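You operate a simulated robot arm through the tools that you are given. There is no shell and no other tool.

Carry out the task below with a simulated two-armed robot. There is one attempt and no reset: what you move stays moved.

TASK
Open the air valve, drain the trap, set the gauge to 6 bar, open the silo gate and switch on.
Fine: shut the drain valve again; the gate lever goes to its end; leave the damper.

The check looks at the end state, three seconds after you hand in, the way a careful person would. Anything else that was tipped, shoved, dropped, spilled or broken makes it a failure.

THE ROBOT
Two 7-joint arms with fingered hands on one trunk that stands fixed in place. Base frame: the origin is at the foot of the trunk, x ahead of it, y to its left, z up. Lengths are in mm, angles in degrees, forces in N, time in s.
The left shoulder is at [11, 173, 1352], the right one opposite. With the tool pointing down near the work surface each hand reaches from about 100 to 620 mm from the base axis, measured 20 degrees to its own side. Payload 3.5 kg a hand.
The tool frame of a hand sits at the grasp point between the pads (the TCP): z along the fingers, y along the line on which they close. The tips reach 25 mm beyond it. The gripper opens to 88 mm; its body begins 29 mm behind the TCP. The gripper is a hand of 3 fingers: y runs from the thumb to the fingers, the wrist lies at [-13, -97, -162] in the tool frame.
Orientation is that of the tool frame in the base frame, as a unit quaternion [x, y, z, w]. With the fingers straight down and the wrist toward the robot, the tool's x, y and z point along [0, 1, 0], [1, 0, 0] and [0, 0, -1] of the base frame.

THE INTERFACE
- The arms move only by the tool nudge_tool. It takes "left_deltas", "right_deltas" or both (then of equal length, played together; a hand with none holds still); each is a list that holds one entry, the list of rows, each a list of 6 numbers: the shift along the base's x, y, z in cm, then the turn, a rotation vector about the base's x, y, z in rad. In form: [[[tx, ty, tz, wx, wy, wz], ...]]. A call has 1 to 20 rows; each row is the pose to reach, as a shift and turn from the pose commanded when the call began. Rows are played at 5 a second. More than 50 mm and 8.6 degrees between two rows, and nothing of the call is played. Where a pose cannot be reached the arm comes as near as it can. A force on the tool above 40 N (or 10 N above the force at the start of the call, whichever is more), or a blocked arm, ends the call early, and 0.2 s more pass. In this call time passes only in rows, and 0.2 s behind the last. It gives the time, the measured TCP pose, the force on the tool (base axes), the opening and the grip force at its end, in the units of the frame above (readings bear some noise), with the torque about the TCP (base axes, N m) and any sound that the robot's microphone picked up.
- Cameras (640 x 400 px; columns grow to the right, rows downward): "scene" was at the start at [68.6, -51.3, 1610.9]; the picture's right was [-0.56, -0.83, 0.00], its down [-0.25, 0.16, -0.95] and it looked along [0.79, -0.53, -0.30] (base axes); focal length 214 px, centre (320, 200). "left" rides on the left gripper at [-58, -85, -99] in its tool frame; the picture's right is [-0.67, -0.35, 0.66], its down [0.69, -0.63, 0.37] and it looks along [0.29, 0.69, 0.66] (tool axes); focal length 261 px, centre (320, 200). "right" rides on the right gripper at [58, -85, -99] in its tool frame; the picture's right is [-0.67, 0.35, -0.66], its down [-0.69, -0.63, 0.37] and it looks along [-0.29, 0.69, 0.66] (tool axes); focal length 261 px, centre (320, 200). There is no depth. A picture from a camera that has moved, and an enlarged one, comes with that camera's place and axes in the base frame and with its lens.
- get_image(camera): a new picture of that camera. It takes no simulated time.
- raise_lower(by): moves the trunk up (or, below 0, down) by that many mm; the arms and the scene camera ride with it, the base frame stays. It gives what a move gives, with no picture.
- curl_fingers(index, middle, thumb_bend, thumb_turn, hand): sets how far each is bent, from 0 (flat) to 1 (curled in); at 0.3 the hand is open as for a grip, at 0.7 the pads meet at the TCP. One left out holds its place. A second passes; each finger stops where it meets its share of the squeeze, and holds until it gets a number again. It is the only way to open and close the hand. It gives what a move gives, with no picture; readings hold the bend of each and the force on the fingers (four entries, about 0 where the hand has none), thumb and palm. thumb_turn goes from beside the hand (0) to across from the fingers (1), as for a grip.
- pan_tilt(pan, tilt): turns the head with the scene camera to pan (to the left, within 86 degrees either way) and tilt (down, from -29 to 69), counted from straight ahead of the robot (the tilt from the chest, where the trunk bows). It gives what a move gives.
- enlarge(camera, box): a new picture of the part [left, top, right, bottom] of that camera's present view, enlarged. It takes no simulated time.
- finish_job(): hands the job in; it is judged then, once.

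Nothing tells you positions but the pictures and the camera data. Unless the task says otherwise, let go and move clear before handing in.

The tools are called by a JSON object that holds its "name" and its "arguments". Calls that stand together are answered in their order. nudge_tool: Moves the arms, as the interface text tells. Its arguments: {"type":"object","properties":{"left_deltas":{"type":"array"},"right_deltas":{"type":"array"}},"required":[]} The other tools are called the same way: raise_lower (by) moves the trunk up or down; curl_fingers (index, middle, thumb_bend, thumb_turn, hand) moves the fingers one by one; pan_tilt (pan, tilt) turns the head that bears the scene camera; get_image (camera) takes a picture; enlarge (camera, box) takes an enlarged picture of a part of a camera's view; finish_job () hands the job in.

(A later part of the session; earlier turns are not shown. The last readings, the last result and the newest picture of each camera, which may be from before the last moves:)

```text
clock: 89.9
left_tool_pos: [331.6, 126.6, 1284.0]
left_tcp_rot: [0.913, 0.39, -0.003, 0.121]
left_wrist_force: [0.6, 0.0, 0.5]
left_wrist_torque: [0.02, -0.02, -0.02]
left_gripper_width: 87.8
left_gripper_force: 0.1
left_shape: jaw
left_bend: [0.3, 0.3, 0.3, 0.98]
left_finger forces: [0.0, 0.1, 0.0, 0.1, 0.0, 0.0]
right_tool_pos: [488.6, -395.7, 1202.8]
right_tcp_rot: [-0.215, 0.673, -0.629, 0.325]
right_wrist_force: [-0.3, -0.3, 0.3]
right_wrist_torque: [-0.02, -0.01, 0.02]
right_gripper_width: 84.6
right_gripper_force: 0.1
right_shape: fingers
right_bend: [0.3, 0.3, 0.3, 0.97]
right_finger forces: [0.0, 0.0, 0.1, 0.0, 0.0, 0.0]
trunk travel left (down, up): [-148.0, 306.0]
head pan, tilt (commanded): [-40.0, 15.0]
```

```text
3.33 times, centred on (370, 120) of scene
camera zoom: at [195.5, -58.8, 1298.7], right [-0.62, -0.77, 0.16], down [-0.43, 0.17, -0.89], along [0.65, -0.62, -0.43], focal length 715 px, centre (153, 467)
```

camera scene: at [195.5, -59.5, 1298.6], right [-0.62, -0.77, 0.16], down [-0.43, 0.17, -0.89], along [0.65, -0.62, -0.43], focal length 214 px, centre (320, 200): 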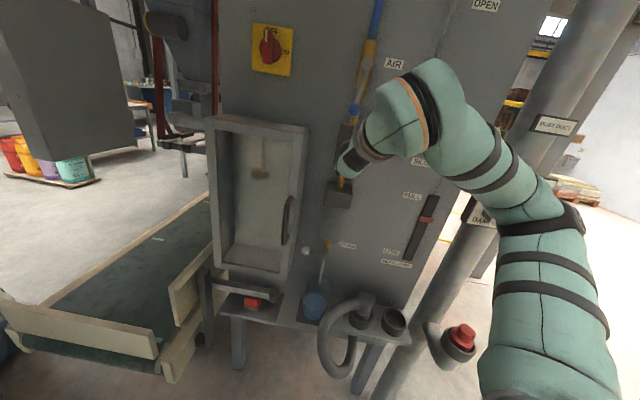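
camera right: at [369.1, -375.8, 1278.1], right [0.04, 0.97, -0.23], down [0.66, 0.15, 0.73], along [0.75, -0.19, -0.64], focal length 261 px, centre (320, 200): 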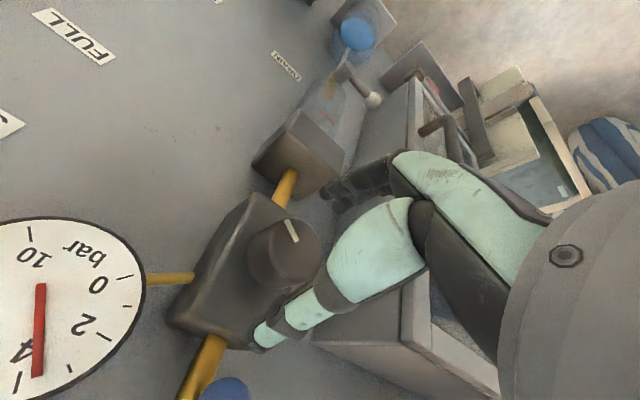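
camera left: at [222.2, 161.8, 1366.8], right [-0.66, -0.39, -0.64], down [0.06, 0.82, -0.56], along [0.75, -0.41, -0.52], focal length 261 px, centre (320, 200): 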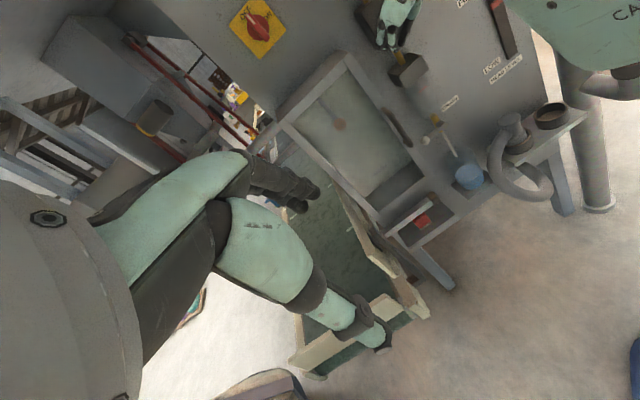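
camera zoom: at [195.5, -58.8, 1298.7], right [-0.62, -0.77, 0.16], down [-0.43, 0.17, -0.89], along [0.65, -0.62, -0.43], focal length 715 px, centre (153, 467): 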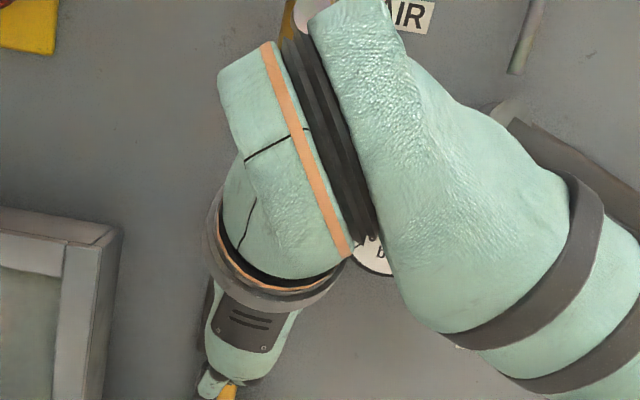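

{"name": "nudge_tool", "arguments": {"right_deltas": [[[0.5, -0.6, 0, 0, 0, 0], [1.1, -1.3, 0.05, 0, 0, 0]]]}}

{"name": "curl_fingers", "arguments": {"hand": "right", "index": 0.62, "middle": 0.62, "thumb_bend": 0.62}}

{"name": "get_image", "arguments": {"camera": "right"}}

```text
clock: 90.5
left_tool_pos: [331.4, 125.9, 1282.5]
left_tcp_rot: [0.913, 0.391, -0.004, 0.121]
left_wrist_force: [0.1, 0.4, 0.1]
left_wrist_torque: [0.01, -0.01, -0.04]
left_gripper_width: 88.0
left_gripper_force: 0.1
left_shape: jaw
left_bend: [0.3, 0.3, 0.3, 0.98]
left_finger forces: [0.0, 0.0, 0.0, 0.1, 0.0, 0.1]
right_tool_pos: [500.6, -410.2, 1201.8]
right_tcp_rot: [-0.215, 0.673, -0.628, 0.326]
right_wrist_force: [-0.8, 0.2, 0.2]
right_wrist_torque: [-0.04, 0.0, -0.03]
right_gripper_width: 84.7
right_gripper_force: 0.1
right_shape: fingers
right_bend: [0.3, 0.3, 0.3, 0.97]
right_finger forces: [0.1, 0.1, 0.0, 0.1, 0.0, 0.0]
trunk travel left (down, up): [-148.0, 306.0]
head pan, tilt (commanded): [-40.0, 15.0]
```

```text
clock: 91.5
left_tool_pos: [333.4, 124.3, 1282.6]
left_tcp_rot: [0.913, 0.39, -0.003, 0.121]
left_wrist_force: [0.4, -0.1, -0.2]
left_wrist_torque: [0.0, 0.03, 0.0]
left_gripper_width: 88.0
left_gripper_force: 0.0
left_shape: jaw
left_bend: [0.3, 0.3, 0.3, 0.98]
left_finger forces: [0.1, 0.0, 0.0, 0.0, 0.0, 0.1]
right_tool_pos: [500.7, -408.9, 1201.4]
right_tcp_rot: [-0.216, 0.674, -0.628, 0.324]
right_wrist_force: [-1.9, 3.9, -10.1]
right_wrist_torque: [0.21, 0.22, 0.07]
right_gripper_width: 32.6
right_gripper_force: 9.2
right_shape: fingers
right_bend: [0.52, 0.55, 0.57, 0.97]
right_finger forces: [7.2, 7.2, 0.1, 0.0, 3.8, 0.1]
trunk travel left (down, up): [-148.0, 306.0]
head pan, tilt (commanded): [-40.0, 15.0]
```

```text
taken
camera right: at [380.6, -389.8, 1277.7], right [0.04, 0.97, -0.23], down [0.66, 0.15, 0.73], along [0.75, -0.19, -0.64], focal length 261 px, centre (320, 200)
```

right: 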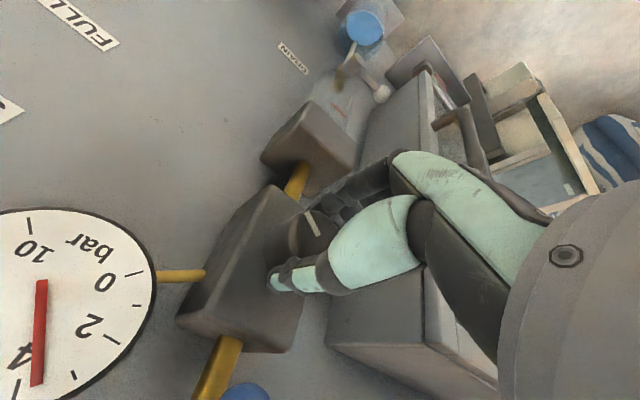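

Regripped at about 3.7 bar. I'll twist clockwise 54° and read the gauge.

{"name": "nudge_tool", "arguments": {"right_deltas": [[[0, 0, -0.15, 0.0952, -0.0952, 0], [0, 0, -0.15, 0.1904, -0.1904, 0], [0, 0, -0.15, 0.2856, -0.2856, 0], [0, 0, -0.12, 0.3808, -0.3808, 0], [0, 0, -0.1, 0.476, -0.476, 0], [0, 0, -0.1, 0.5712, -0.5712, 0], [0, 0, -0.1, 0.6664, -0.6664, 0]]]}}

{"name": "enlarge", "arguments": {"camera": "scene", "box": [290, 60, 450, 180]}}

{"name": "get_image", "arguments": {"camera": "right"}}

```text
clock: 93.1
left_tool_pos: [332.9, 125.0, 1282.7]
left_tcp_rot: [0.913, 0.389, -0.003, 0.121]
left_wrist_force: [0.3, 0.4, -0.3]
left_wrist_torque: [0.01, -0.03, -0.04]
left_gripper_width: 87.9
left_gripper_force: 0.2
left_shape: jaw
left_bend: [0.3, 0.3, 0.3, 0.98]
left_finger forces: [0.0, 0.0, 0.0, 0.1, 0.1, 0.0]
right_tool_pos: [501.9, -409.3, 1202.1]
right_tcp_rot: [0.115, 0.698, -0.412, 0.574]
right_wrist_force: [0.1, 3.3, -6.2]
right_wrist_torque: [0.13, 0.14, 0.1]
right_gripper_width: 32.8
right_gripper_force: 9.1
right_shape: fingers
right_bend: [0.53, 0.56, 0.57, 0.96]
right_finger forces: [6.4, 4.7, 0.0, 0.0, 5.8, 0.1]
trunk travel left (down, up): [-148.0, 306.0]
head pan, tilt (commanded): [-40.0, 15.0]
```

```text
3.33 times, centred on (370, 120) of scene
camera zoom: at [196.8, -59.3, 1298.4], right [-0.62, -0.77, 0.16], down [-0.43, 0.17, -0.89], along [0.65, -0.62, -0.43], focal length 715 px, centre (153, 467)
```

zoom: 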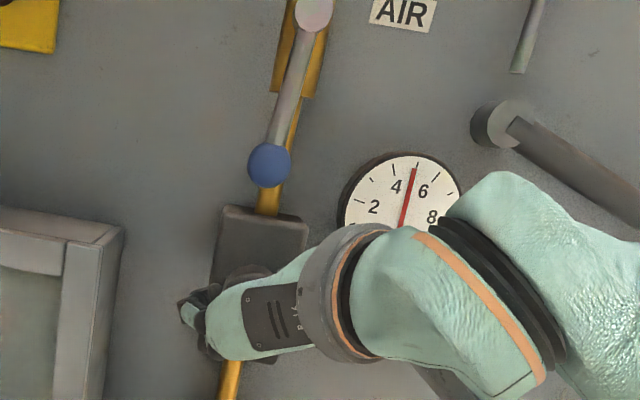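

```text
taken
camera right: at [359.3, -411.0, 1188.8], right [-0.03, 0.89, 0.45], down [0.08, -0.44, 0.89], along [1.0, 0.06, -0.05], focal length 261 px, centre (320, 200)
```

right: 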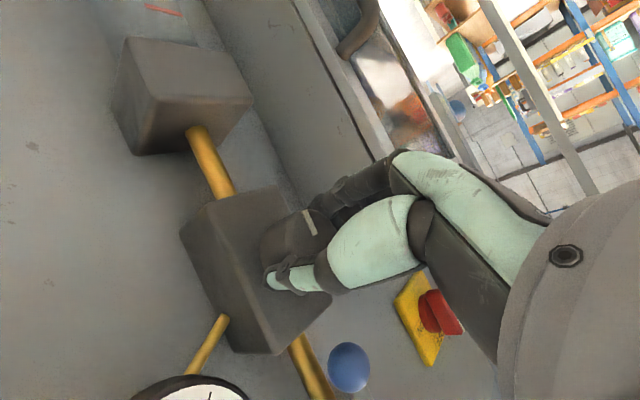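

{"name": "enlarge", "arguments": {"camera": "scene", "box": [366, 98, 422, 133]}}

```text
11.43 times, centred on (394, 116) of scene
camera zoom: at [196.8, -59.3, 1298.4], right [-0.62, -0.77, 0.16], down [-0.43, 0.17, -0.89], along [0.65, -0.62, -0.43], focal length 2451 px, centre (-526, 1166)
```

zoom: 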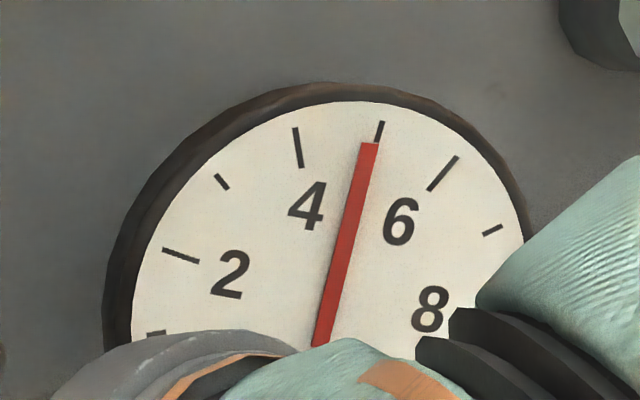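

At high zoom the gauge reads about 4.9 bar, and the scale is near 36° per bar, so about 40° more is needed. I'll regrip once more from 36° further back.

{"name": "curl_fingers", "arguments": {"hand": "right", "index": 0.3, "middle": 0.3, "thumb_bend": 0.3}}

{"name": "nudge_tool", "arguments": {"right_deltas": [[[-0.55, 0.55, 0, 0, 0, 0], [-1.1, 1.1, 0, -0.0935, 0.0935, 0], [-1.1, 1.1, 0, -0.187, 0.187, 0], [-1.1, 1.1, 0, -0.2805, 0.2805, 0], [-1.1, 1.1, 0, -0.374, 0.374, 0], [-1.1, 1.1, 0.05, -0.45, 0.45, 0], [-0.5, 0.5, 0.1, -0.45, 0.45, 0], [0, -0.05, 0.15, -0.45, 0.45, 0]]]}}

{"name": "curl_fingers", "arguments": {"hand": "right", "index": 0.62, "middle": 0.62, "thumb_bend": 0.62}}

{"name": "get_image", "arguments": {"camera": "right"}}

```text
clock: 94.1
left_tool_pos: [331.6, 124.8, 1283.0]
left_tcp_rot: [0.913, 0.39, -0.003, 0.123]
left_wrist_force: [-0.6, -0.3, -1.1]
left_wrist_torque: [0.0, 0.0, -0.01]
left_gripper_width: 87.8
left_gripper_force: 0.1
left_shape: jaw
left_bend: [0.3, 0.3, 0.3, 0.98]
left_finger forces: [0.0, 0.0, 0.0, 0.0, 0.0, 0.0]
right_tool_pos: [498.8, -409.5, 1201.5]
right_tcp_rot: [0.114, 0.697, -0.413, 0.575]
right_wrist_force: [-0.2, 0.2, -0.2]
right_wrist_torque: [-0.02, 0.02, -0.02]
right_gripper_width: 84.2
right_gripper_force: 0.0
right_shape: fingers
right_bend: [0.3, 0.3, 0.3, 0.97]
right_finger forces: [0.0, 0.1, 0.1, 0.0, 0.1, 0.0]
trunk travel left (down, up): [-148.0, 306.0]
head pan, tilt (commanded): [-40.0, 15.0]
```

```text
clock: 95.9
left_tool_pos: [331.7, 125.6, 1282.2]
left_tcp_rot: [0.913, 0.39, -0.003, 0.121]
left_wrist_force: [-0.2, 0.5, 0.2]
left_wrist_torque: [-0.01, 0.0, -0.02]
left_gripper_width: 87.8
left_gripper_force: 0.1
left_shape: jaw
left_bend: [0.3, 0.3, 0.3, 0.98]
left_finger forces: [0.0, 0.1, 0.0, 0.1, 0.0, 0.0]
right_tool_pos: [499.8, -410.7, 1203.2]
right_tcp_rot: [-0.11, 0.698, -0.572, 0.417]
right_wrist_force: [-0.9, -0.2, 0.8]
right_wrist_torque: [0.02, -0.01, 0.01]
right_gripper_width: 84.7
right_gripper_force: 0.1
right_shape: fingers
right_bend: [0.3, 0.3, 0.3, 0.97]
right_finger forces: [0.0, 0.0, 0.0, 0.0, 0.0, 0.1]
trunk travel left (down, up): [-148.0, 306.0]
head pan, tilt (commanded): [-40.0, 15.0]
```

```text
clock: 96.9
left_tool_pos: [333.6, 126.5, 1282.8]
left_tcp_rot: [0.913, 0.39, -0.004, 0.121]
left_wrist_force: [-0.6, 0.1, -0.3]
left_wrist_torque: [0.03, 0.0, 0.03]
left_gripper_width: 88.0
left_gripper_force: 0.1
left_shape: jaw
left_bend: [0.3, 0.3, 0.3, 0.98]
left_finger forces: [0.0, 0.1, 0.0, 0.0, 0.1, 0.1]
right_tool_pos: [501.6, -411.1, 1203.2]
right_tcp_rot: [-0.111, 0.699, -0.572, 0.415]
right_wrist_force: [1.1, 6.1, -10.4]
right_wrist_torque: [0.21, 0.22, 0.11]
right_gripper_width: 33.3
right_gripper_force: 9.1
right_shape: fingers
right_bend: [0.52, 0.55, 0.57, 0.97]
right_finger forces: [7.9, 6.7, 0.1, 0.0, 3.8, 0.0]
trunk travel left (down, up): [-148.0, 306.0]
head pan, tilt (commanded): [-40.0, 15.0]
```

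```text
taken
camera right: at [368.2, -403.0, 1253.7], right [0.07, 1.0, -0.01], down [0.49, -0.03, 0.87], along [0.87, -0.06, -0.49], focal length 261 px, centre (320, 200)
```

right: 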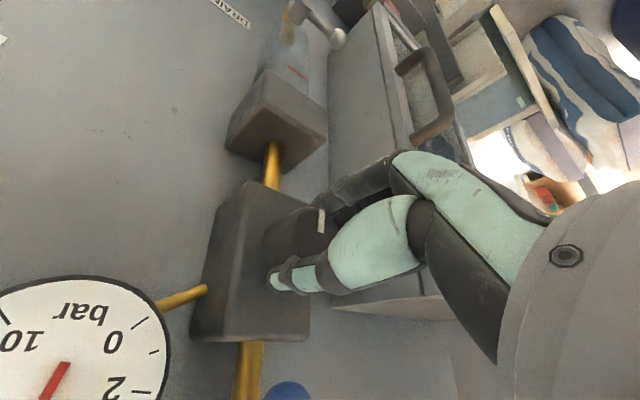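

{"name": "nudge_tool", "arguments": {"right_deltas": [[[0.03, 0.03, -0.12, 0.0938, -0.0938, 0], [0.03, 0.03, -0.12, 0.1876, -0.1876, 0], [0.03, 0.03, -0.12, 0.2814, -0.2814, 0], [0.03, 0.03, -0.12, 0.3752, -0.3752, 0], [0.03, 0.03, -0.12, 0.46, -0.46, 0]]]}}

{"name": "enlarge", "arguments": {"camera": "scene", "box": [366, 98, 422, 133]}}

```text
clock: 98.1
left_tool_pos: [333.1, 125.9, 1281.4]
left_tcp_rot: [0.913, 0.389, -0.004, 0.123]
left_wrist_force: [0.5, -0.8, 0.5]
left_wrist_torque: [0.02, -0.01, -0.01]
left_gripper_width: 87.9
left_gripper_force: 0.1
left_shape: jaw
left_bend: [0.3, 0.3, 0.3, 0.98]
left_finger forces: [0.0, 0.0, 0.0, 0.1, 0.0, 0.0]
right_tool_pos: [501.3, -409.8, 1201.9]
right_tcp_rot: [0.12, 0.697, -0.409, 0.576]
right_wrist_force: [2.9, 5.3, -5.3]
right_wrist_torque: [0.07, 0.08, 0.15]
right_gripper_width: 33.1
right_gripper_force: 7.7
right_shape: fingers
right_bend: [0.53, 0.56, 0.56, 0.97]
right_finger forces: [6.8, 4.9, 0.0, 0.0, 4.6, 0.1]
trunk travel left (down, up): [-148.0, 306.0]
head pan, tilt (commanded): [-40.0, 15.0]
```

```text
11.43 times, centred on (394, 116) of scene
camera zoom: at [197.1, -58.8, 1298.4], right [-0.62, -0.77, 0.16], down [-0.43, 0.17, -0.89], along [0.65, -0.62, -0.43], focal length 2451 px, centre (-526, 1166)
```

zoom: 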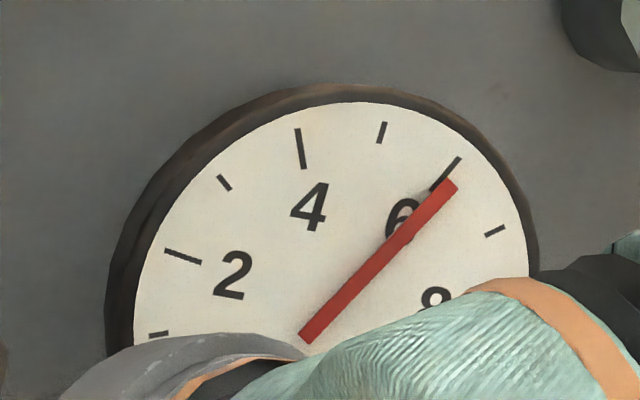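

The gauge is just past 6, at about 6.1. I'll turn back about 4°.

{"name": "nudge_tool", "arguments": {"right_deltas": [[[0, 0, 0, -0.03, 0.03, 0], [0, 0, 0, -0.055, 0.055, 0]]]}}

{"name": "enlarge", "arguments": {"camera": "scene", "box": [366, 98, 422, 133]}}

```text
clock: 98.7
left_tool_pos: [333.4, 125.6, 1283.3]
left_tcp_rot: [0.913, 0.39, -0.004, 0.122]
left_wrist_force: [0.0, 0.5, 0.3]
left_wrist_torque: [0.01, -0.02, 0.01]
left_gripper_width: 88.0
left_gripper_force: 0.1
left_shape: jaw
left_bend: [0.3, 0.3, 0.3, 0.98]
left_finger forces: [0.1, 0.0, 0.0, 0.0, 0.0, 0.0]
right_tool_pos: [501.4, -409.7, 1201.1]
right_tcp_rot: [0.092, 0.7, -0.432, 0.561]
right_wrist_force: [2.6, 4.2, -3.2]
right_wrist_torque: [0.11, 0.02, 0.11]
right_gripper_width: 33.3
right_gripper_force: 7.9
right_shape: fingers
right_bend: [0.53, 0.57, 0.56, 0.96]
right_finger forces: [6.4, 4.8, 0.0, 0.1, 5.0, 0.0]
trunk travel left (down, up): [-148.0, 306.0]
head pan, tilt (commanded): [-40.0, 15.0]
```

```text
11.43 times, centred on (394, 116) of scene
camera zoom: at [197.2, -58.6, 1298.4], right [-0.62, -0.77, 0.16], down [-0.43, 0.17, -0.89], along [0.65, -0.62, -0.43], focal length 2451 px, centre (-526, 1166)
```

zoom: 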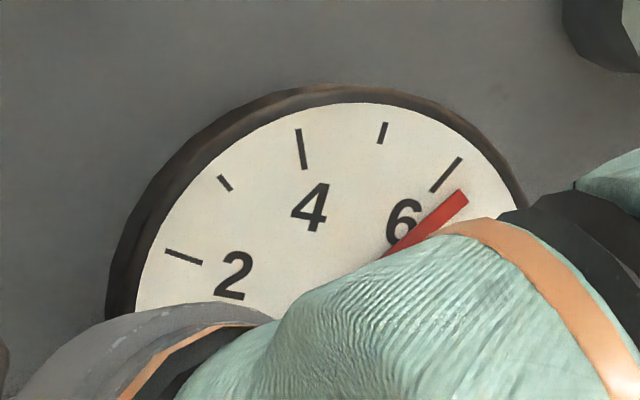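

The needle kept rising, so the gauge lags the knob. I'll hold a second and read it again.

{"name": "nudge_tool", "arguments": {"right_deltas": [[[0, 0, 0, 0, 0, 0], [0, 0, 0, 0, 0, 0], [0, 0, 0, 0, 0, 0], [0, 0, 0, 0, 0, 0], [0, 0, 0, 0, 0, 0], [0, 0, 0, 0, 0, 0]]]}}

{"name": "enlarge", "arguments": {"camera": "scene", "box": [366, 98, 422, 133]}}

```text
clock: 100.1
left_tool_pos: [332.5, 125.4, 1281.3]
left_tcp_rot: [0.913, 0.39, -0.003, 0.122]
left_wrist_force: [0.2, -0.4, 0.6]
left_wrist_torque: [-0.03, 0.0, -0.04]
left_gripper_width: 87.7
left_gripper_force: 0.1
left_shape: jaw
left_bend: [0.3, 0.3, 0.3, 0.98]
left_finger forces: [0.0, 0.1, 0.1, 0.0, 0.0, 0.0]
right_tool_pos: [501.6, -410.7, 1202.4]
right_tcp_rot: [0.092, 0.701, -0.431, 0.561]
right_wrist_force: [3.6, 3.3, -3.8]
right_wrist_torque: [0.11, 0.06, 0.12]
right_gripper_width: 33.3
right_gripper_force: 7.8
right_shape: fingers
right_bend: [0.53, 0.57, 0.56, 0.96]
right_finger forces: [6.2, 5.2, 0.0, 0.0, 5.1, 0.1]
trunk travel left (down, up): [-148.0, 306.0]
head pan, tilt (commanded): [-40.0, 15.0]
```

```text
11.43 times, centred on (394, 116) of scene
camera zoom: at [197.0, -58.7, 1298.4], right [-0.62, -0.77, 0.16], down [-0.43, 0.17, -0.89], along [0.65, -0.62, -0.43], focal length 2451 px, centre (-526, 1166)
```

zoom: 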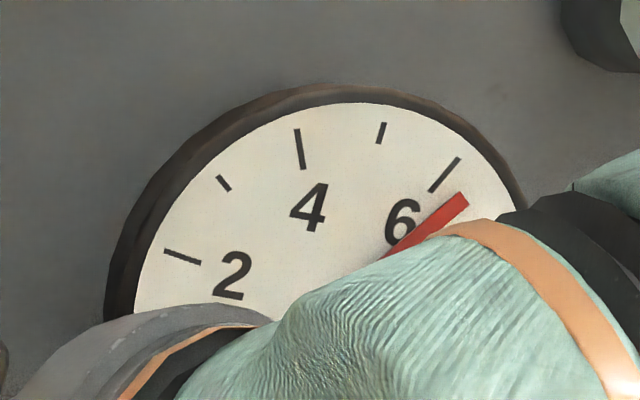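

It has settled at about 6.4 bar, so I'll turn back about 12° and let it settle.

{"name": "nudge_tool", "arguments": {"right_deltas": [[[0, 0, 0, -0.074, 0.074, 0], [0, 0, 0, -0.145, 0.145, 0], [0, 0, 0, -0.145, 0.145, 0], [0, 0, 0, -0.145, 0.145, 0], [0, 0, 0, -0.145, 0.145, 0], [0, 0, 0, -0.145, 0.145, 0], [0, 0, 0, -0.145, 0.145, 0]]]}}

{"name": "enlarge", "arguments": {"camera": "scene", "box": [366, 98, 422, 133]}}

{"name": "get_image", "arguments": {"camera": "right"}}

```text
clock: 101.7
left_tool_pos: [332.0, 125.8, 1282.5]
left_tcp_rot: [0.912, 0.391, -0.004, 0.121]
left_wrist_force: [0.8, 0.4, -0.2]
left_wrist_torque: [0.0, -0.01, 0.02]
left_gripper_width: 88.0
left_gripper_force: 0.0
left_shape: jaw
left_bend: [0.3, 0.3, 0.3, 0.98]
left_finger forces: [0.1, 0.0, 0.1, 0.0, 0.0, 0.0]
right_tool_pos: [501.3, -408.6, 1202.2]
right_tcp_rot: [0.018, 0.706, -0.486, 0.514]
right_wrist_force: [2.8, 5.8, -5.4]
right_wrist_torque: [0.07, 0.11, 0.14]
right_gripper_width: 33.5
right_gripper_force: 8.2
right_shape: fingers
right_bend: [0.53, 0.57, 0.56, 0.96]
right_finger forces: [7.0, 5.6, 0.0, 0.0, 4.5, 0.0]
trunk travel left (down, up): [-148.0, 306.0]
head pan, tilt (commanded): [-40.0, 15.0]
```

```text
11.43 times, centred on (394, 116) of scene
camera zoom: at [197.2, -58.6, 1298.4], right [-0.62, -0.77, 0.16], down [-0.43, 0.17, -0.89], along [0.65, -0.62, -0.43], focal length 2451 px, centre (-526, 1166)
```

zoom: 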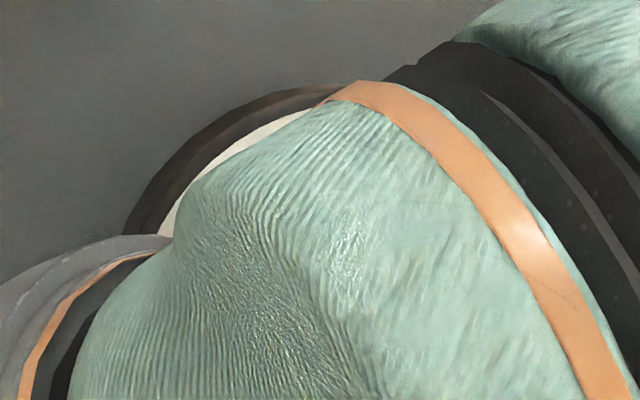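

```text
taken
camera right: at [359.9, -410.9, 1216.9], right [0.04, 0.96, 0.27], down [0.25, -0.27, 0.93], along [0.97, 0.03, -0.25], focal length 261 px, centre (320, 200)
```

right: 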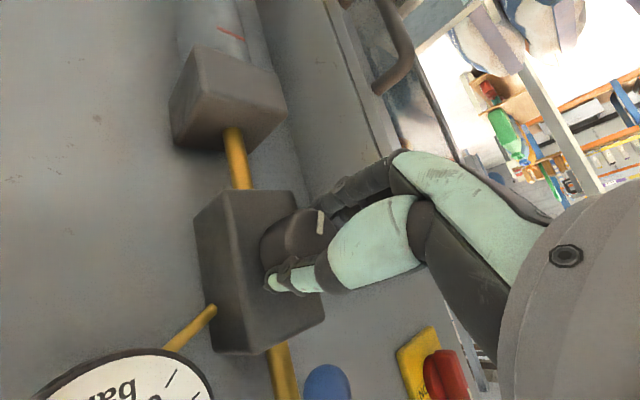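

The gauge is hidden now, so I'll release, back off a little and roll the hand to the pose where the head can read it.

{"name": "curl_fingers", "arguments": {"hand": "right", "index": 0.3, "middle": 0.3, "thumb_bend": 0.3}}

{"name": "nudge_tool", "arguments": {"right_deltas": [[[-0.55, 0.55, 0, 0, 0, 0], [-1.1, 1.1, 0, 0.09, -0.09, 0], [-1.1, 1.1, 0, 0.18, -0.18, 0], [-1.1, 1.1, 0, 0.27, -0.27, 0], [-1.1, 1.1, 0, 0.36, -0.36, 0]]]}}

{"name": "enlarge", "arguments": {"camera": "scene", "box": [366, 98, 422, 133]}}

```text
clock: 102.7
left_tool_pos: [331.3, 125.5, 1283.6]
left_tcp_rot: [0.913, 0.39, -0.002, 0.122]
left_wrist_force: [0.5, -0.5, 0.0]
left_wrist_torque: [0.03, 0.01, 0.04]
left_gripper_width: 88.0
left_gripper_force: 0.1
left_shape: jaw
left_bend: [0.3, 0.3, 0.3, 0.98]
left_finger forces: [0.0, 0.1, 0.0, 0.0, 0.0, 0.0]
right_tool_pos: [500.7, -410.1, 1202.4]
right_tcp_rot: [0.019, 0.706, -0.486, 0.515]
right_wrist_force: [-1.1, -0.7, 0.2]
right_wrist_torque: [0.01, 0.0, 0.0]
right_gripper_width: 84.9
right_gripper_force: 0.1
right_shape: fingers
right_bend: [0.3, 0.3, 0.3, 0.97]
right_finger forces: [0.1, 0.0, 0.1, 0.0, 0.0, 0.0]
trunk travel left (down, up): [-148.0, 306.0]
head pan, tilt (commanded): [-40.0, 15.0]
```

```text
clock: 103.9
left_tool_pos: [331.7, 125.4, 1283.2]
left_tcp_rot: [0.913, 0.39, -0.003, 0.121]
left_wrist_force: [0.4, 0.0, -0.5]
left_wrist_torque: [0.0, -0.06, -0.03]
left_gripper_width: 88.1
left_gripper_force: 0.0
left_shape: jaw
left_bend: [0.3, 0.3, 0.3, 0.98]
left_finger forces: [0.1, 0.0, 0.1, 0.1, 0.0, 0.0]
right_tool_pos: [489.6, -399.9, 1202.3]
right_tcp_rot: [0.199, 0.679, -0.341, 0.62]
right_wrist_force: [0.1, -0.9, 1.4]
right_wrist_torque: [0.0, 0.02, -0.02]
right_gripper_width: 84.7
right_gripper_force: 0.1
right_shape: fingers
right_bend: [0.3, 0.3, 0.3, 0.97]
right_finger forces: [0.0, 0.0, 0.0, 0.0, 0.0, 0.1]
trunk travel left (down, up): [-148.0, 306.0]
head pan, tilt (commanded): [-40.0, 15.0]
```

```text
11.43 times, centred on (394, 116) of scene
camera zoom: at [196.1, -59.8, 1298.5], right [-0.62, -0.77, 0.16], down [-0.43, 0.17, -0.89], along [0.65, -0.62, -0.43], focal length 2451 px, centre (-526, 1166)
```

zoom: 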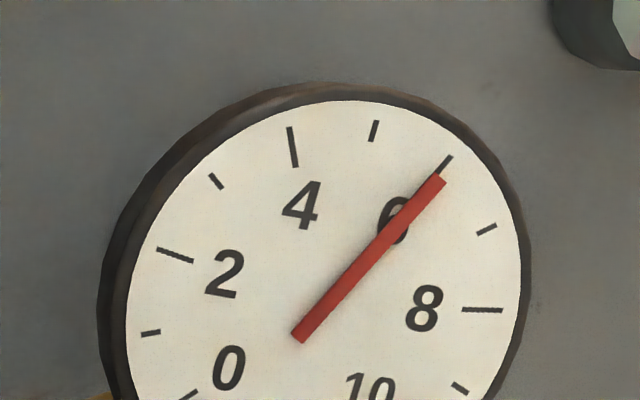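

The gauge reads just about 6 bar. Next comes the silo gate lever on the right, which suits an upright trunk better, so I'll back off, close the fingers and raise the trunk.

{"name": "nudge_tool", "arguments": {"right_deltas": [[[-1.5, 1.5, 0, 0, 0, 0], [-3.0, 3.0, 0, 0, 0, 0], [-4.5, 4.5, 0, 0, 0, 0], [-5.5, 5.5, 0, 0, 0, 0]]]}}

{"name": "curl_fingers", "arguments": {"hand": "right", "index": 0.7, "middle": 0.7, "thumb_bend": 0.7}}

{"name": "enlarge", "arguments": {"camera": "scene", "box": [366, 98, 422, 133]}}

{"name": "get_image", "arguments": {"camera": "scene"}}

```text
clock: 104.9
left_tool_pos: [331.3, 126.6, 1282.6]
left_tcp_rot: [0.913, 0.39, -0.002, 0.121]
left_wrist_force: [0.5, 0.0, -0.8]
left_wrist_torque: [0.02, 0.02, 0.0]
left_gripper_width: 87.9
left_gripper_force: 0.0
left_shape: jaw
left_bend: [0.3, 0.3, 0.3, 0.98]
left_finger forces: [0.1, 0.1, 0.0, 0.1, 0.1, 0.0]
right_tool_pos: [434.5, -344.6, 1202.4]
right_tcp_rot: [0.198, 0.678, -0.342, 0.62]
right_wrist_force: [-0.3, 0.2, 0.3]
right_wrist_torque: [-0.05, 0.01, 0.01]
right_gripper_width: 84.4
right_gripper_force: 0.1
right_shape: fingers
right_bend: [0.3, 0.3, 0.3, 0.97]
right_finger forces: [0.0, 0.0, 0.0, 0.1, 0.1, 0.0]
trunk travel left (down, up): [-148.0, 306.0]
head pan, tilt (commanded): [-40.0, 15.0]
```

```text
clock: 105.9
left_tool_pos: [331.4, 126.1, 1282.9]
left_tcp_rot: [0.913, 0.39, -0.002, 0.122]
left_wrist_force: [0.4, -0.3, -0.2]
left_wrist_torque: [0.01, -0.01, -0.01]
left_gripper_width: 88.2
left_gripper_force: 0.1
left_shape: jaw
left_bend: [0.3, 0.3, 0.3, 0.98]
left_finger forces: [0.0, 0.0, 0.0, 0.0, 0.1, 0.1]
right_tool_pos: [433.2, -345.1, 1201.2]
right_tcp_rot: [0.198, 0.679, -0.342, 0.619]
right_wrist_force: [-0.4, 0.1, -0.1]
right_wrist_torque: [0.01, 0.0, 0.01]
right_gripper_width: 0.1
right_gripper_force: 0.0
right_shape: fingers
right_bend: [0.7, 0.7, 0.7, 0.97]
right_finger forces: [0.0, 0.1, 0.0, 0.0, 0.0, 0.0]
trunk travel left (down, up): [-148.0, 306.0]
head pan, tilt (commanded): [-40.0, 15.0]
```

```text
11.43 times, centred on (394, 116) of scene
camera zoom: at [195.6, -59.4, 1298.6], right [-0.62, -0.77, 0.16], down [-0.43, 0.17, -0.89], along [0.65, -0.62, -0.43], focal length 2451 px, centre (-526, 1166)
```

zoom: 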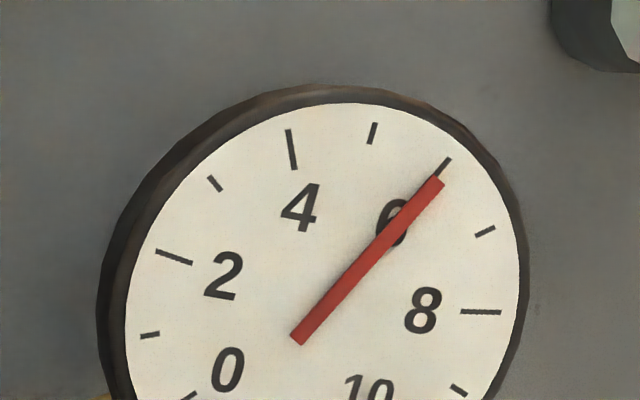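

```text
taken
camera scene: at [195.6, -59.4, 1298.6], right [-0.62, -0.77, 0.16], down [-0.43, 0.17, -0.89], along [0.65, -0.62, -0.43], focal length 214 px, centre (320, 200)
```

scene: 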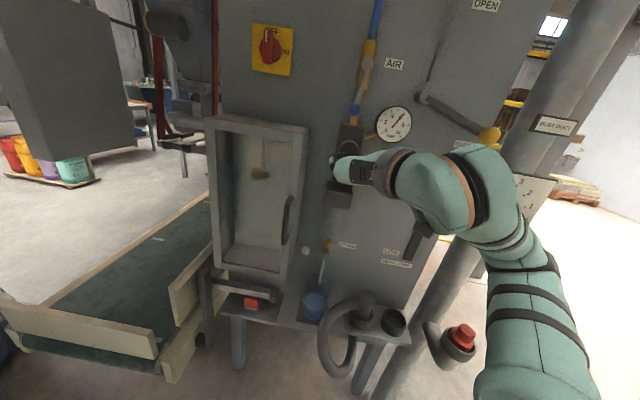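

The gauge is steady at 6 bar. Raising the trunk now.

{"name": "raise_lower", "arguments": {"by": 278}}

{"name": "get_image", "arguments": {"camera": "scene"}}

{"name": "get_image", "arguments": {"camera": "left"}}

```text
clock: 108.7
left_tool_pos: [231.4, 128.9, 1617.8]
left_tcp_rot: [0.909, 0.378, 0.079, 0.16]
left_wrist_force: [-0.7, -0.2, -0.2]
left_wrist_torque: [0.03, -0.02, -0.02]
left_gripper_width: 87.9
left_gripper_force: 0.0
left_shape: jaw
left_bend: [0.3, 0.3, 0.3, 0.98]
left_finger forces: [0.0, 0.1, 0.0, 0.0, 0.0, 0.0]
right_tool_pos: [434.4, -344.4, 1480.0]
right_tcp_rot: [0.198, 0.679, -0.341, 0.619]
right_wrist_force: [0.0, 0.9, -0.4]
right_wrist_torque: [0.01, -0.01, -0.02]
right_gripper_width: 0.0
right_gripper_force: 0.0
right_shape: fingers
right_bend: [0.7, 0.7, 0.7, 0.97]
right_finger forces: [0.0, 0.1, 0.1, 0.0, 0.0, 0.0]
trunk travel left (down, up): [-426.0, 28.0]
head pan, tilt (commanded): [-40.0, 15.0]
```

```text
taken
camera scene: at [62.3, -59.4, 1616.0], right [-0.64, -0.77, 0.0], down [-0.2, 0.17, -0.97], along [0.74, -0.62, -0.26], focal length 214 px, centre (320, 200)
```

scene: 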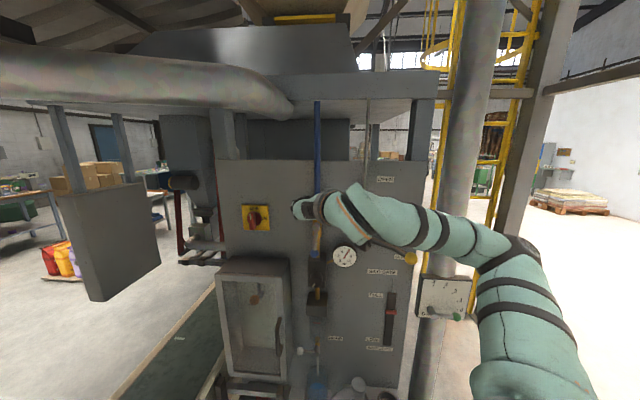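

```text
taken
camera left: at [108.2, 166.5, 1679.3], right [-0.53, -0.4, -0.75], down [0.16, 0.82, -0.55], along [0.83, -0.41, -0.37], focal length 261 px, centre (320, 200)
```

left: 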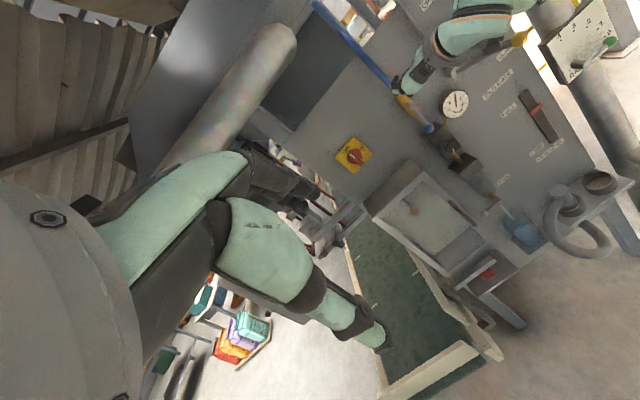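

The left camera now has a fine overview. I'll bring the right hand back to the neutral fingers-down pose before going to the gate lever.

{"name": "nudge_tool", "arguments": {"right_deltas": [[[-0.7, -0.2, 0.9, 0.1201, 0.0348, -0.0602], [-1.4, -0.5, 1.8, 0.2402, 0.0695, -0.1203], [-2.2, -0.7, 2.8, 0.3602, 0.1043, -0.1805], [-2.9, -1.0, 3.7, 0.4803, 0.1391, -0.2406], [-3.6, -1.2, 4.6, 0.6004, 0.1738, -0.3008], [-4.3, -1.4, 5.5, 0.7205, 0.2086, -0.3609], [-5.1, -1.7, 6.5, 0.8405, 0.2434, -0.4211], [-5.8, -1.9, 7.4, 0.9606, 0.2782, -0.4812], [-6.5, -2.1, 8.3, 1.0807, 0.3129, -0.5414], [-7.2, -2.4, 9.2, 1.2008, 0.3477, -0.6015], [-8.0, -2.6, 10.2, 1.3208, 0.3825, -0.6617], [-8.7, -2.9, 11.1, 1.4409, 0.4172, -0.7218], [-9.4, -3.1, 12.0, 1.561, 0.452, -0.782]]]}}

{"name": "enlarge", "arguments": {"camera": "left", "box": [320, 0, 640, 200]}}

{"name": "get_image", "arguments": {"camera": "scene"}}

```text
clock: 111.5
left_tool_pos: [230.2, 128.5, 1617.3]
left_tcp_rot: [0.909, 0.378, 0.079, 0.16]
left_wrist_force: [0.0, 0.2, 0.0]
left_wrist_torque: [-0.01, 0.0, 0.0]
left_gripper_width: 87.6
left_gripper_force: 0.1
left_shape: jaw
left_bend: [0.3, 0.3, 0.3, 0.98]
left_finger forces: [0.1, 0.0, 0.0, 0.1, 0.1, 0.0]
right_tool_pos: [339.4, -375.1, 1600.0]
right_tcp_rot: [0.707, 0.707, 0.0, 0.0]
right_wrist_force: [0.6, -0.2, 0.2]
right_wrist_torque: [0.01, -0.03, -0.01]
right_gripper_width: 0.0
right_gripper_force: 0.0
right_shape: fingers
right_bend: [0.7, 0.7, 0.7, 0.97]
right_finger forces: [0.1, 0.0, 0.0, 0.0, 0.0, 0.1]
trunk travel left (down, up): [-426.0, 28.0]
head pan, tilt (commanded): [-40.0, 15.0]
```

```text
2.00 times, centred on (480, 100) of left
camera zoom: at [107.8, 166.3, 1679.2], right [-0.53, -0.4, -0.75], down [0.16, 0.82, -0.55], along [0.83, -0.41, -0.37], focal length 521 px, centre (0, 400)
```

zoom: 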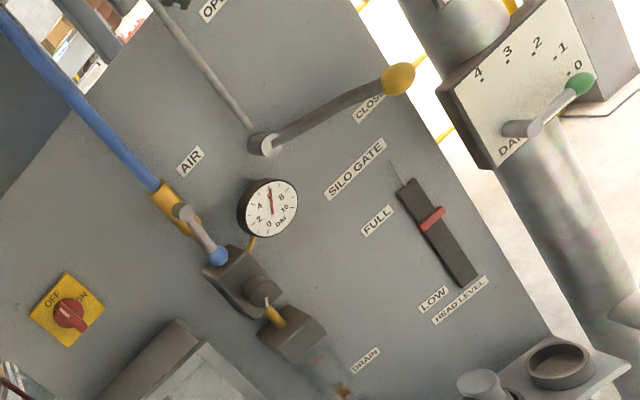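

```text
taken
camera scene: at [62.0, -59.6, 1615.8], right [-0.64, -0.77, 0.0], down [-0.2, 0.17, -0.97], along [0.74, -0.62, -0.26], focal length 214 px, centre (320, 200)
```

scene: 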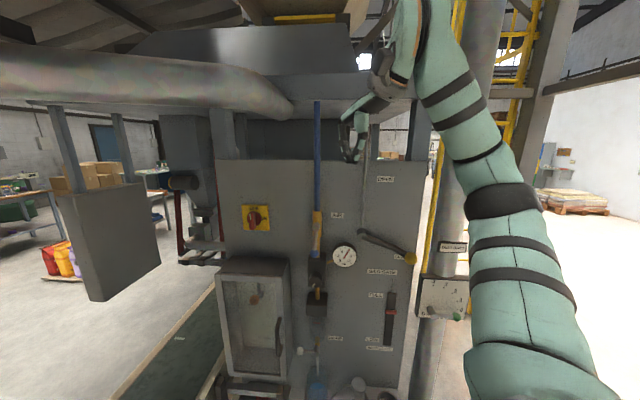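

{"name": "enlarge", "arguments": {"camera": "scene", "box": [280, 180, 440, 280]}}

{"name": "enlarge", "arguments": {"camera": "left", "box": [380, 80, 460, 130]}}

{"name": "get_image", "arguments": {"camera": "right"}}

```text
4.00 times, centred on (360, 230) of scene
camera zoom: at [62.0, -59.6, 1615.8], right [-0.64, -0.77, 0.0], down [-0.2, 0.17, -0.97], along [0.74, -0.62, -0.26], focal length 858 px, centre (160, 80)
```

zoom: 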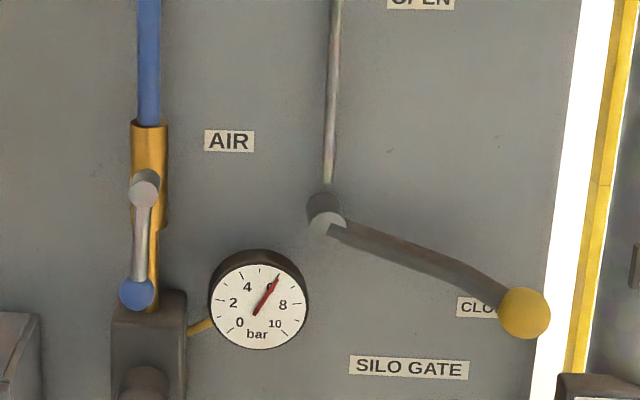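

```text
8.00 times, centred on (420, 105) of left
camera zoom: at [107.8, 166.3, 1679.2], right [-0.53, -0.4, -0.75], down [0.16, 0.82, -0.55], along [0.83, -0.41, -0.37], focal length 2085 px, centre (-480, 960)
```

zoom: 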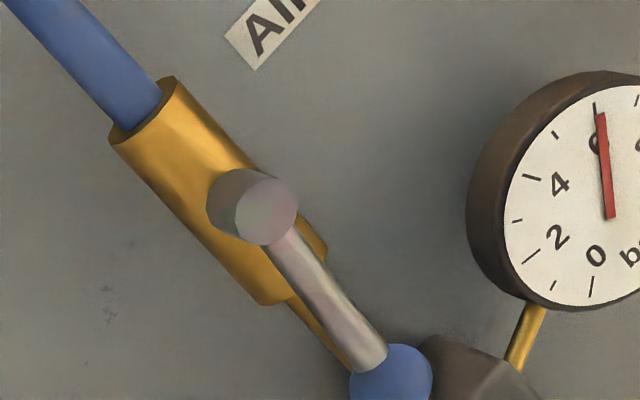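

```text
taken
camera right: at [255.5, -316.6, 1701.0], right [0.35, -0.67, 0.66], down [-0.63, -0.69, -0.37], along [0.69, -0.29, -0.66], focal length 261 px, centre (320, 200)
```

right: 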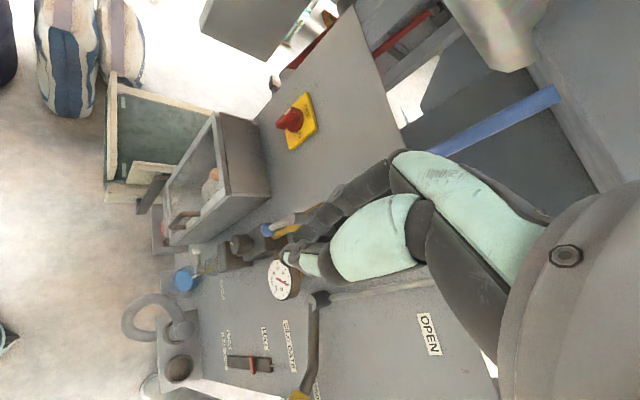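

The air valve lever is along its pipe to within about 5°, and I'll give it a firmer push later. For the gate, the hub is near (443,-546,1340) and the ball near (318,-620,1291). I'll swing the hand down on the right side, fingers toward the panel with the wrist below.

{"name": "nudge_tool", "arguments": {"right_deltas": [[[-0.6, -1.2, -2.6, -0.0472, -0.114, -0.0472], [-1.2, -2.4, -5.2, -0.0945, -0.228, -0.0945], [-1.8, -3.6, -7.8, -0.1417, -0.3421, -0.1417], [-2.4, -4.8, -10.5, -0.1889, -0.4561, -0.1889], [-3.0, -6.0, -13.1, -0.2362, -0.5701, -0.2362], [-3.6, -7.2, -15.7, -0.2834, -0.6841, -0.2834], [-4.2, -8.3, -18.3, -0.3306, -0.7982, -0.3306], [-4.8, -9.5, -20.9, -0.3778, -0.9122, -0.3778], [-5.4, -10.7, -23.5, -0.4251, -1.0262, -0.4251], [-6.0, -11.9, -26.2, -0.4723, -1.1402, -0.4723], [-6.6, -13.1, -28.8, -0.5195, -1.2543, -0.5195], [-7.2, -14.3, -31.4, -0.5668, -1.3683, -0.5668], [-7.8, -15.5, -34.0, -0.614, -1.4823, -0.614]]]}}

{"name": "get_image", "arguments": {"camera": "right"}}

{"name": "get_image", "arguments": {"camera": "scene"}}

{"name": "get_image", "arguments": {"camera": "left"}}

```text
clock: 114.3
left_tool_pos: [232.6, 127.3, 1617.2]
left_tcp_rot: [0.908, 0.378, 0.078, 0.159]
left_wrist_force: [-0.1, 0.1, -1.0]
left_wrist_torque: [0.03, -0.03, -0.03]
left_gripper_width: 88.0
left_gripper_force: 0.1
left_shape: jaw
left_bend: [0.3, 0.3, 0.3, 0.98]
left_finger forces: [0.0, 0.0, 0.0, 0.0, 0.1, 0.1]
right_tool_pos: [263.4, -531.8, 1260.2]
right_tcp_rot: [0.654, 0.271, 0.27, 0.653]
right_wrist_force: [-0.2, -0.6, 0.3]
right_wrist_torque: [0.01, -0.01, -0.02]
right_gripper_width: 0.0
right_gripper_force: 0.0
right_shape: fingers
right_bend: [0.7, 0.7, 0.7, 0.98]
right_finger forces: [0.0, 0.1, 0.0, 0.0, 0.0, 0.0]
right hand out of reach, approached as far as the arm can: row 6, 7, 8, 9, 10, 11
trunk travel left (down, up): [-426.0, 28.0]
head pan, tilt (commanded): [-40.0, 15.0]
```

```text
taken
camera right: at [234.7, -419.6, 1176.1], right [-0.94, -0.01, 0.35], down [-0.23, -0.74, -0.63], along [0.27, -0.67, 0.69], focal length 261 px, centre (320, 200)
```

right: 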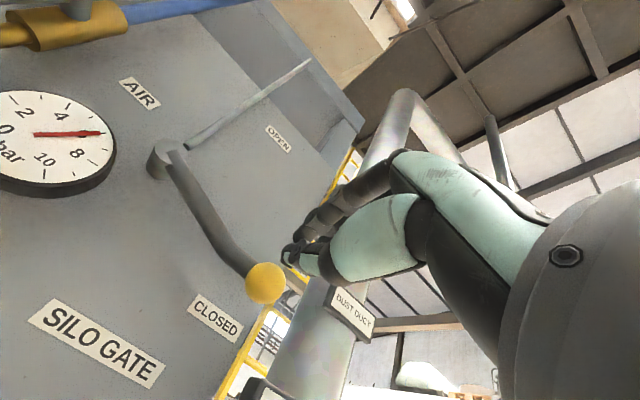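

```text
taken
camera scene: at [62.9, -60.8, 1615.8], right [-0.64, -0.77, 0.0], down [-0.2, 0.17, -0.97], along [0.74, -0.62, -0.26], focal length 214 px, centre (320, 200)
```

scene: 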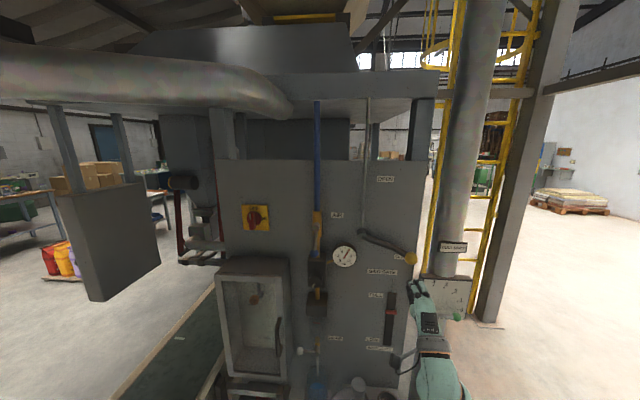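

```text
taken
camera left: at [108.7, 165.1, 1679.3], right [-0.53, -0.4, -0.75], down [0.16, 0.82, -0.55], along [0.83, -0.41, -0.37], focal length 261 px, centre (320, 200)
```

left: 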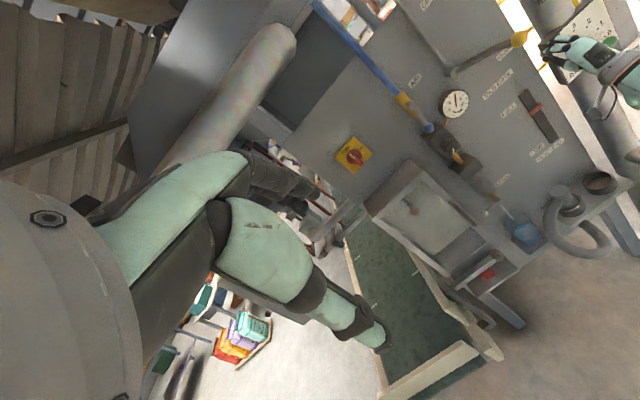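

Pose reached exactly. The close view puts the gate hub near h=-78, z=1328 and the ball near h=-214, z=1269. I'll go in below the lever bar.

{"name": "nudge_tool", "arguments": {"right_deltas": [[[0.6, 0.6, -1.8, 0, 0, 0], [1.26, 1.26, -3.6, 0, 0, 0], [3.26, -0.74, -3.6, 0, 0, 0], [5.26, -2.74, -3.6, 0, 0, 0], [6.76, -4.24, -3.6, 0, 0, 0]]]}}

{"name": "get_image", "arguments": {"camera": "right"}}

{"name": "enlarge", "arguments": {"camera": "scene", "box": [340, 200, 500, 320]}}

{"name": "enlarge", "arguments": {"camera": "left", "box": [440, 0, 640, 125]}}

```text
clock: 115.5
left_tool_pos: [231.2, 128.5, 1617.3]
left_tcp_rot: [0.909, 0.377, 0.079, 0.159]
left_wrist_force: [0.4, -0.3, 0.7]
left_wrist_torque: [-0.02, 0.0, 0.04]
left_gripper_width: 87.7
left_gripper_force: 0.1
left_shape: jaw
left_bend: [0.3, 0.3, 0.3, 0.98]
left_finger forces: [0.0, 0.0, 0.1, 0.0, 0.1, 0.0]
right_tool_pos: [329.8, -573.1, 1225.7]
right_tcp_rot: [0.653, 0.27, 0.27, 0.654]
right_wrist_force: [0.0, -0.2, -0.5]
right_wrist_torque: [-0.01, -0.01, 0.01]
right_gripper_width: 0.0
right_gripper_force: 0.1
right_shape: fingers
right_bend: [0.7, 0.7, 0.7, 0.98]
right_finger forces: [0.0, 0.0, 0.0, 0.1, 0.1, 0.0]
trunk travel left (down, up): [-426.0, 28.0]
head pan, tilt (commanded): [-40.0, 15.0]
```

```text
taken
camera right: at [301.6, -461.2, 1141.1], right [-0.94, -0.01, 0.35], down [-0.23, -0.74, -0.63], along [0.26, -0.67, 0.69], focal length 261 px, centre (320, 200)
```

right: 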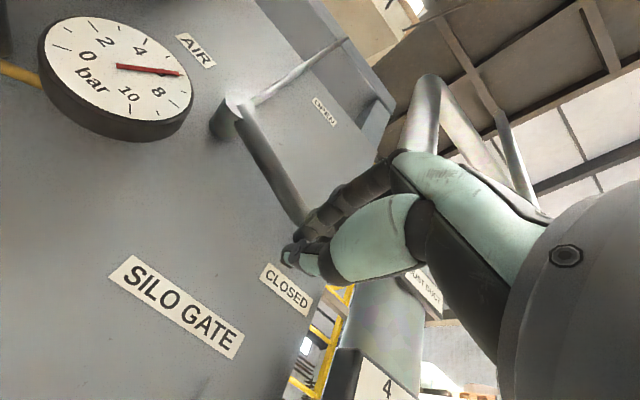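

```text
3.33 times, centred on (420, 260) of scene
camera zoom: at [62.5, -59.7, 1615.8], right [-0.64, -0.77, 0.0], down [-0.2, 0.17, -0.97], along [0.74, -0.62, -0.26], focal length 715 px, centre (-13, 0)
```

zoom: 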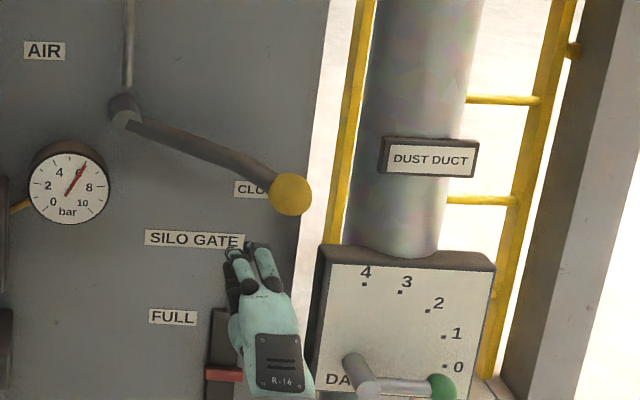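

```text
3.20 times, centred on (540, 62) of left
camera zoom: at [108.4, 166.2, 1679.2], right [-0.53, -0.4, -0.75], down [0.16, 0.82, -0.55], along [0.83, -0.41, -0.37], focal length 834 px, centre (-384, 640)
```

zoom: 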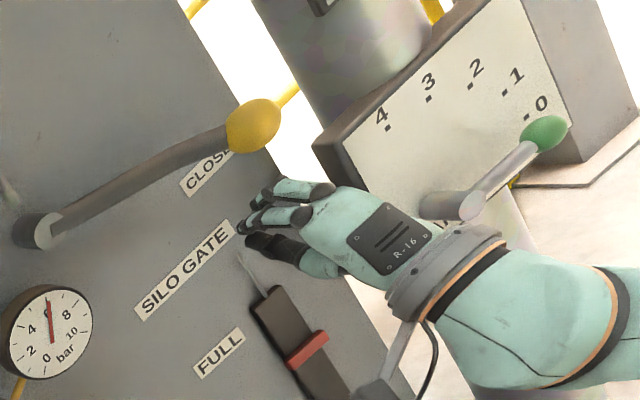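

The damper's own lever sticks out close to the right of my wrist, and I must not touch it. I'll shift left a bit for clearance before going in under the gate lever.

{"name": "nudge_tool", "arguments": {"right_deltas": [[[1.0, 1.0, 0.3, 0, 0, 0], [2.4, -0.4, 0.3, 0, 0, 0], [3.8, -1.8, 0.3, 0, 0, 0]]]}}

{"name": "get_image", "arguments": {"camera": "right"}}

{"name": "enlarge", "arguments": {"camera": "scene", "box": [340, 200, 500, 320]}}

{"name": "enlarge", "arguments": {"camera": "left", "box": [440, 0, 640, 125]}}

```text
clock: 116.3
left_tool_pos: [233.1, 127.6, 1617.3]
left_tcp_rot: [0.909, 0.377, 0.079, 0.159]
left_wrist_force: [-0.3, -0.5, -0.6]
left_wrist_torque: [0.0, -0.01, 0.0]
left_gripper_width: 88.2
left_gripper_force: 0.1
left_shape: jaw
left_bend: [0.3, 0.3, 0.3, 0.98]
left_finger forces: [0.0, 0.0, 0.0, 0.0, 0.0, 0.1]
right_tool_pos: [367.4, -591.8, 1228.0]
right_tcp_rot: [0.653, 0.27, 0.27, 0.654]
right_wrist_force: [-0.7, -0.7, -0.9]
right_wrist_torque: [0.0, 0.01, 0.01]
right_gripper_width: 0.1
right_gripper_force: 0.1
right_shape: fingers
right_bend: [0.7, 0.7, 0.7, 0.98]
right_finger forces: [0.0, 0.0, 0.0, 0.1, 0.0, 0.0]
trunk travel left (down, up): [-426.0, 28.0]
head pan, tilt (commanded): [-40.0, 15.0]
```

```text
taken
camera right: at [339.5, -479.9, 1143.3], right [-0.94, -0.01, 0.35], down [-0.23, -0.74, -0.63], along [0.26, -0.67, 0.69], focal length 261 px, centre (320, 200)
```

right: 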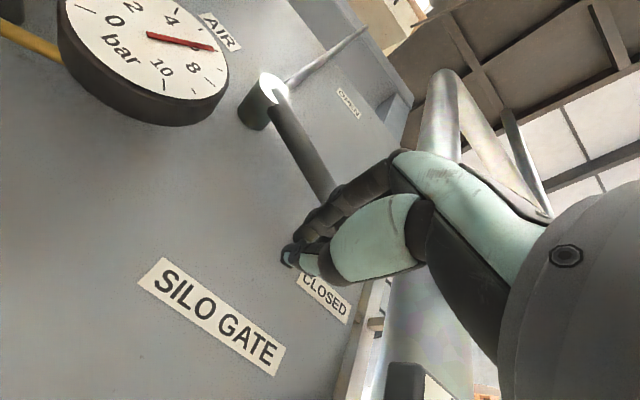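

```text
3.33 times, centred on (420, 260) of scene
camera zoom: at [62.9, -60.4, 1615.8], right [-0.64, -0.77, 0.0], down [-0.2, 0.17, -0.97], along [0.74, -0.62, -0.26], focal length 715 px, centre (-13, 0)
```

zoom: 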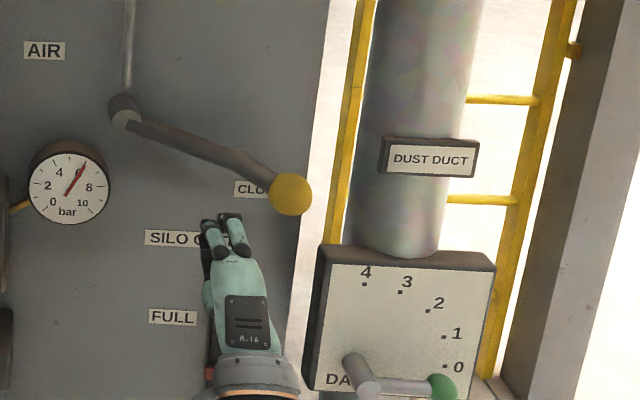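

```text
3.20 times, centred on (540, 62) of left
camera zoom: at [108.8, 165.4, 1679.2], right [-0.53, -0.4, -0.75], down [0.16, 0.82, -0.55], along [0.83, -0.41, -0.37], focal length 834 px, centre (-384, 640)
```

zoom: 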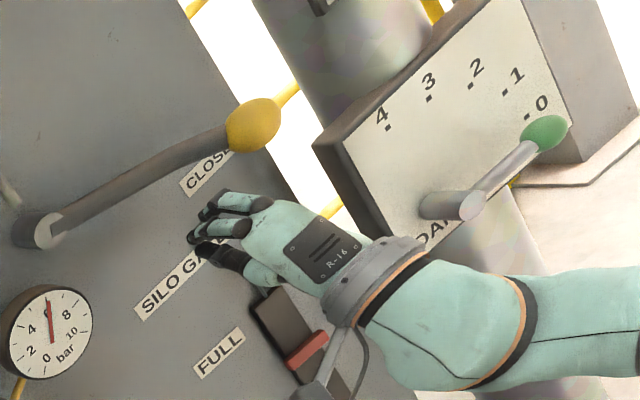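

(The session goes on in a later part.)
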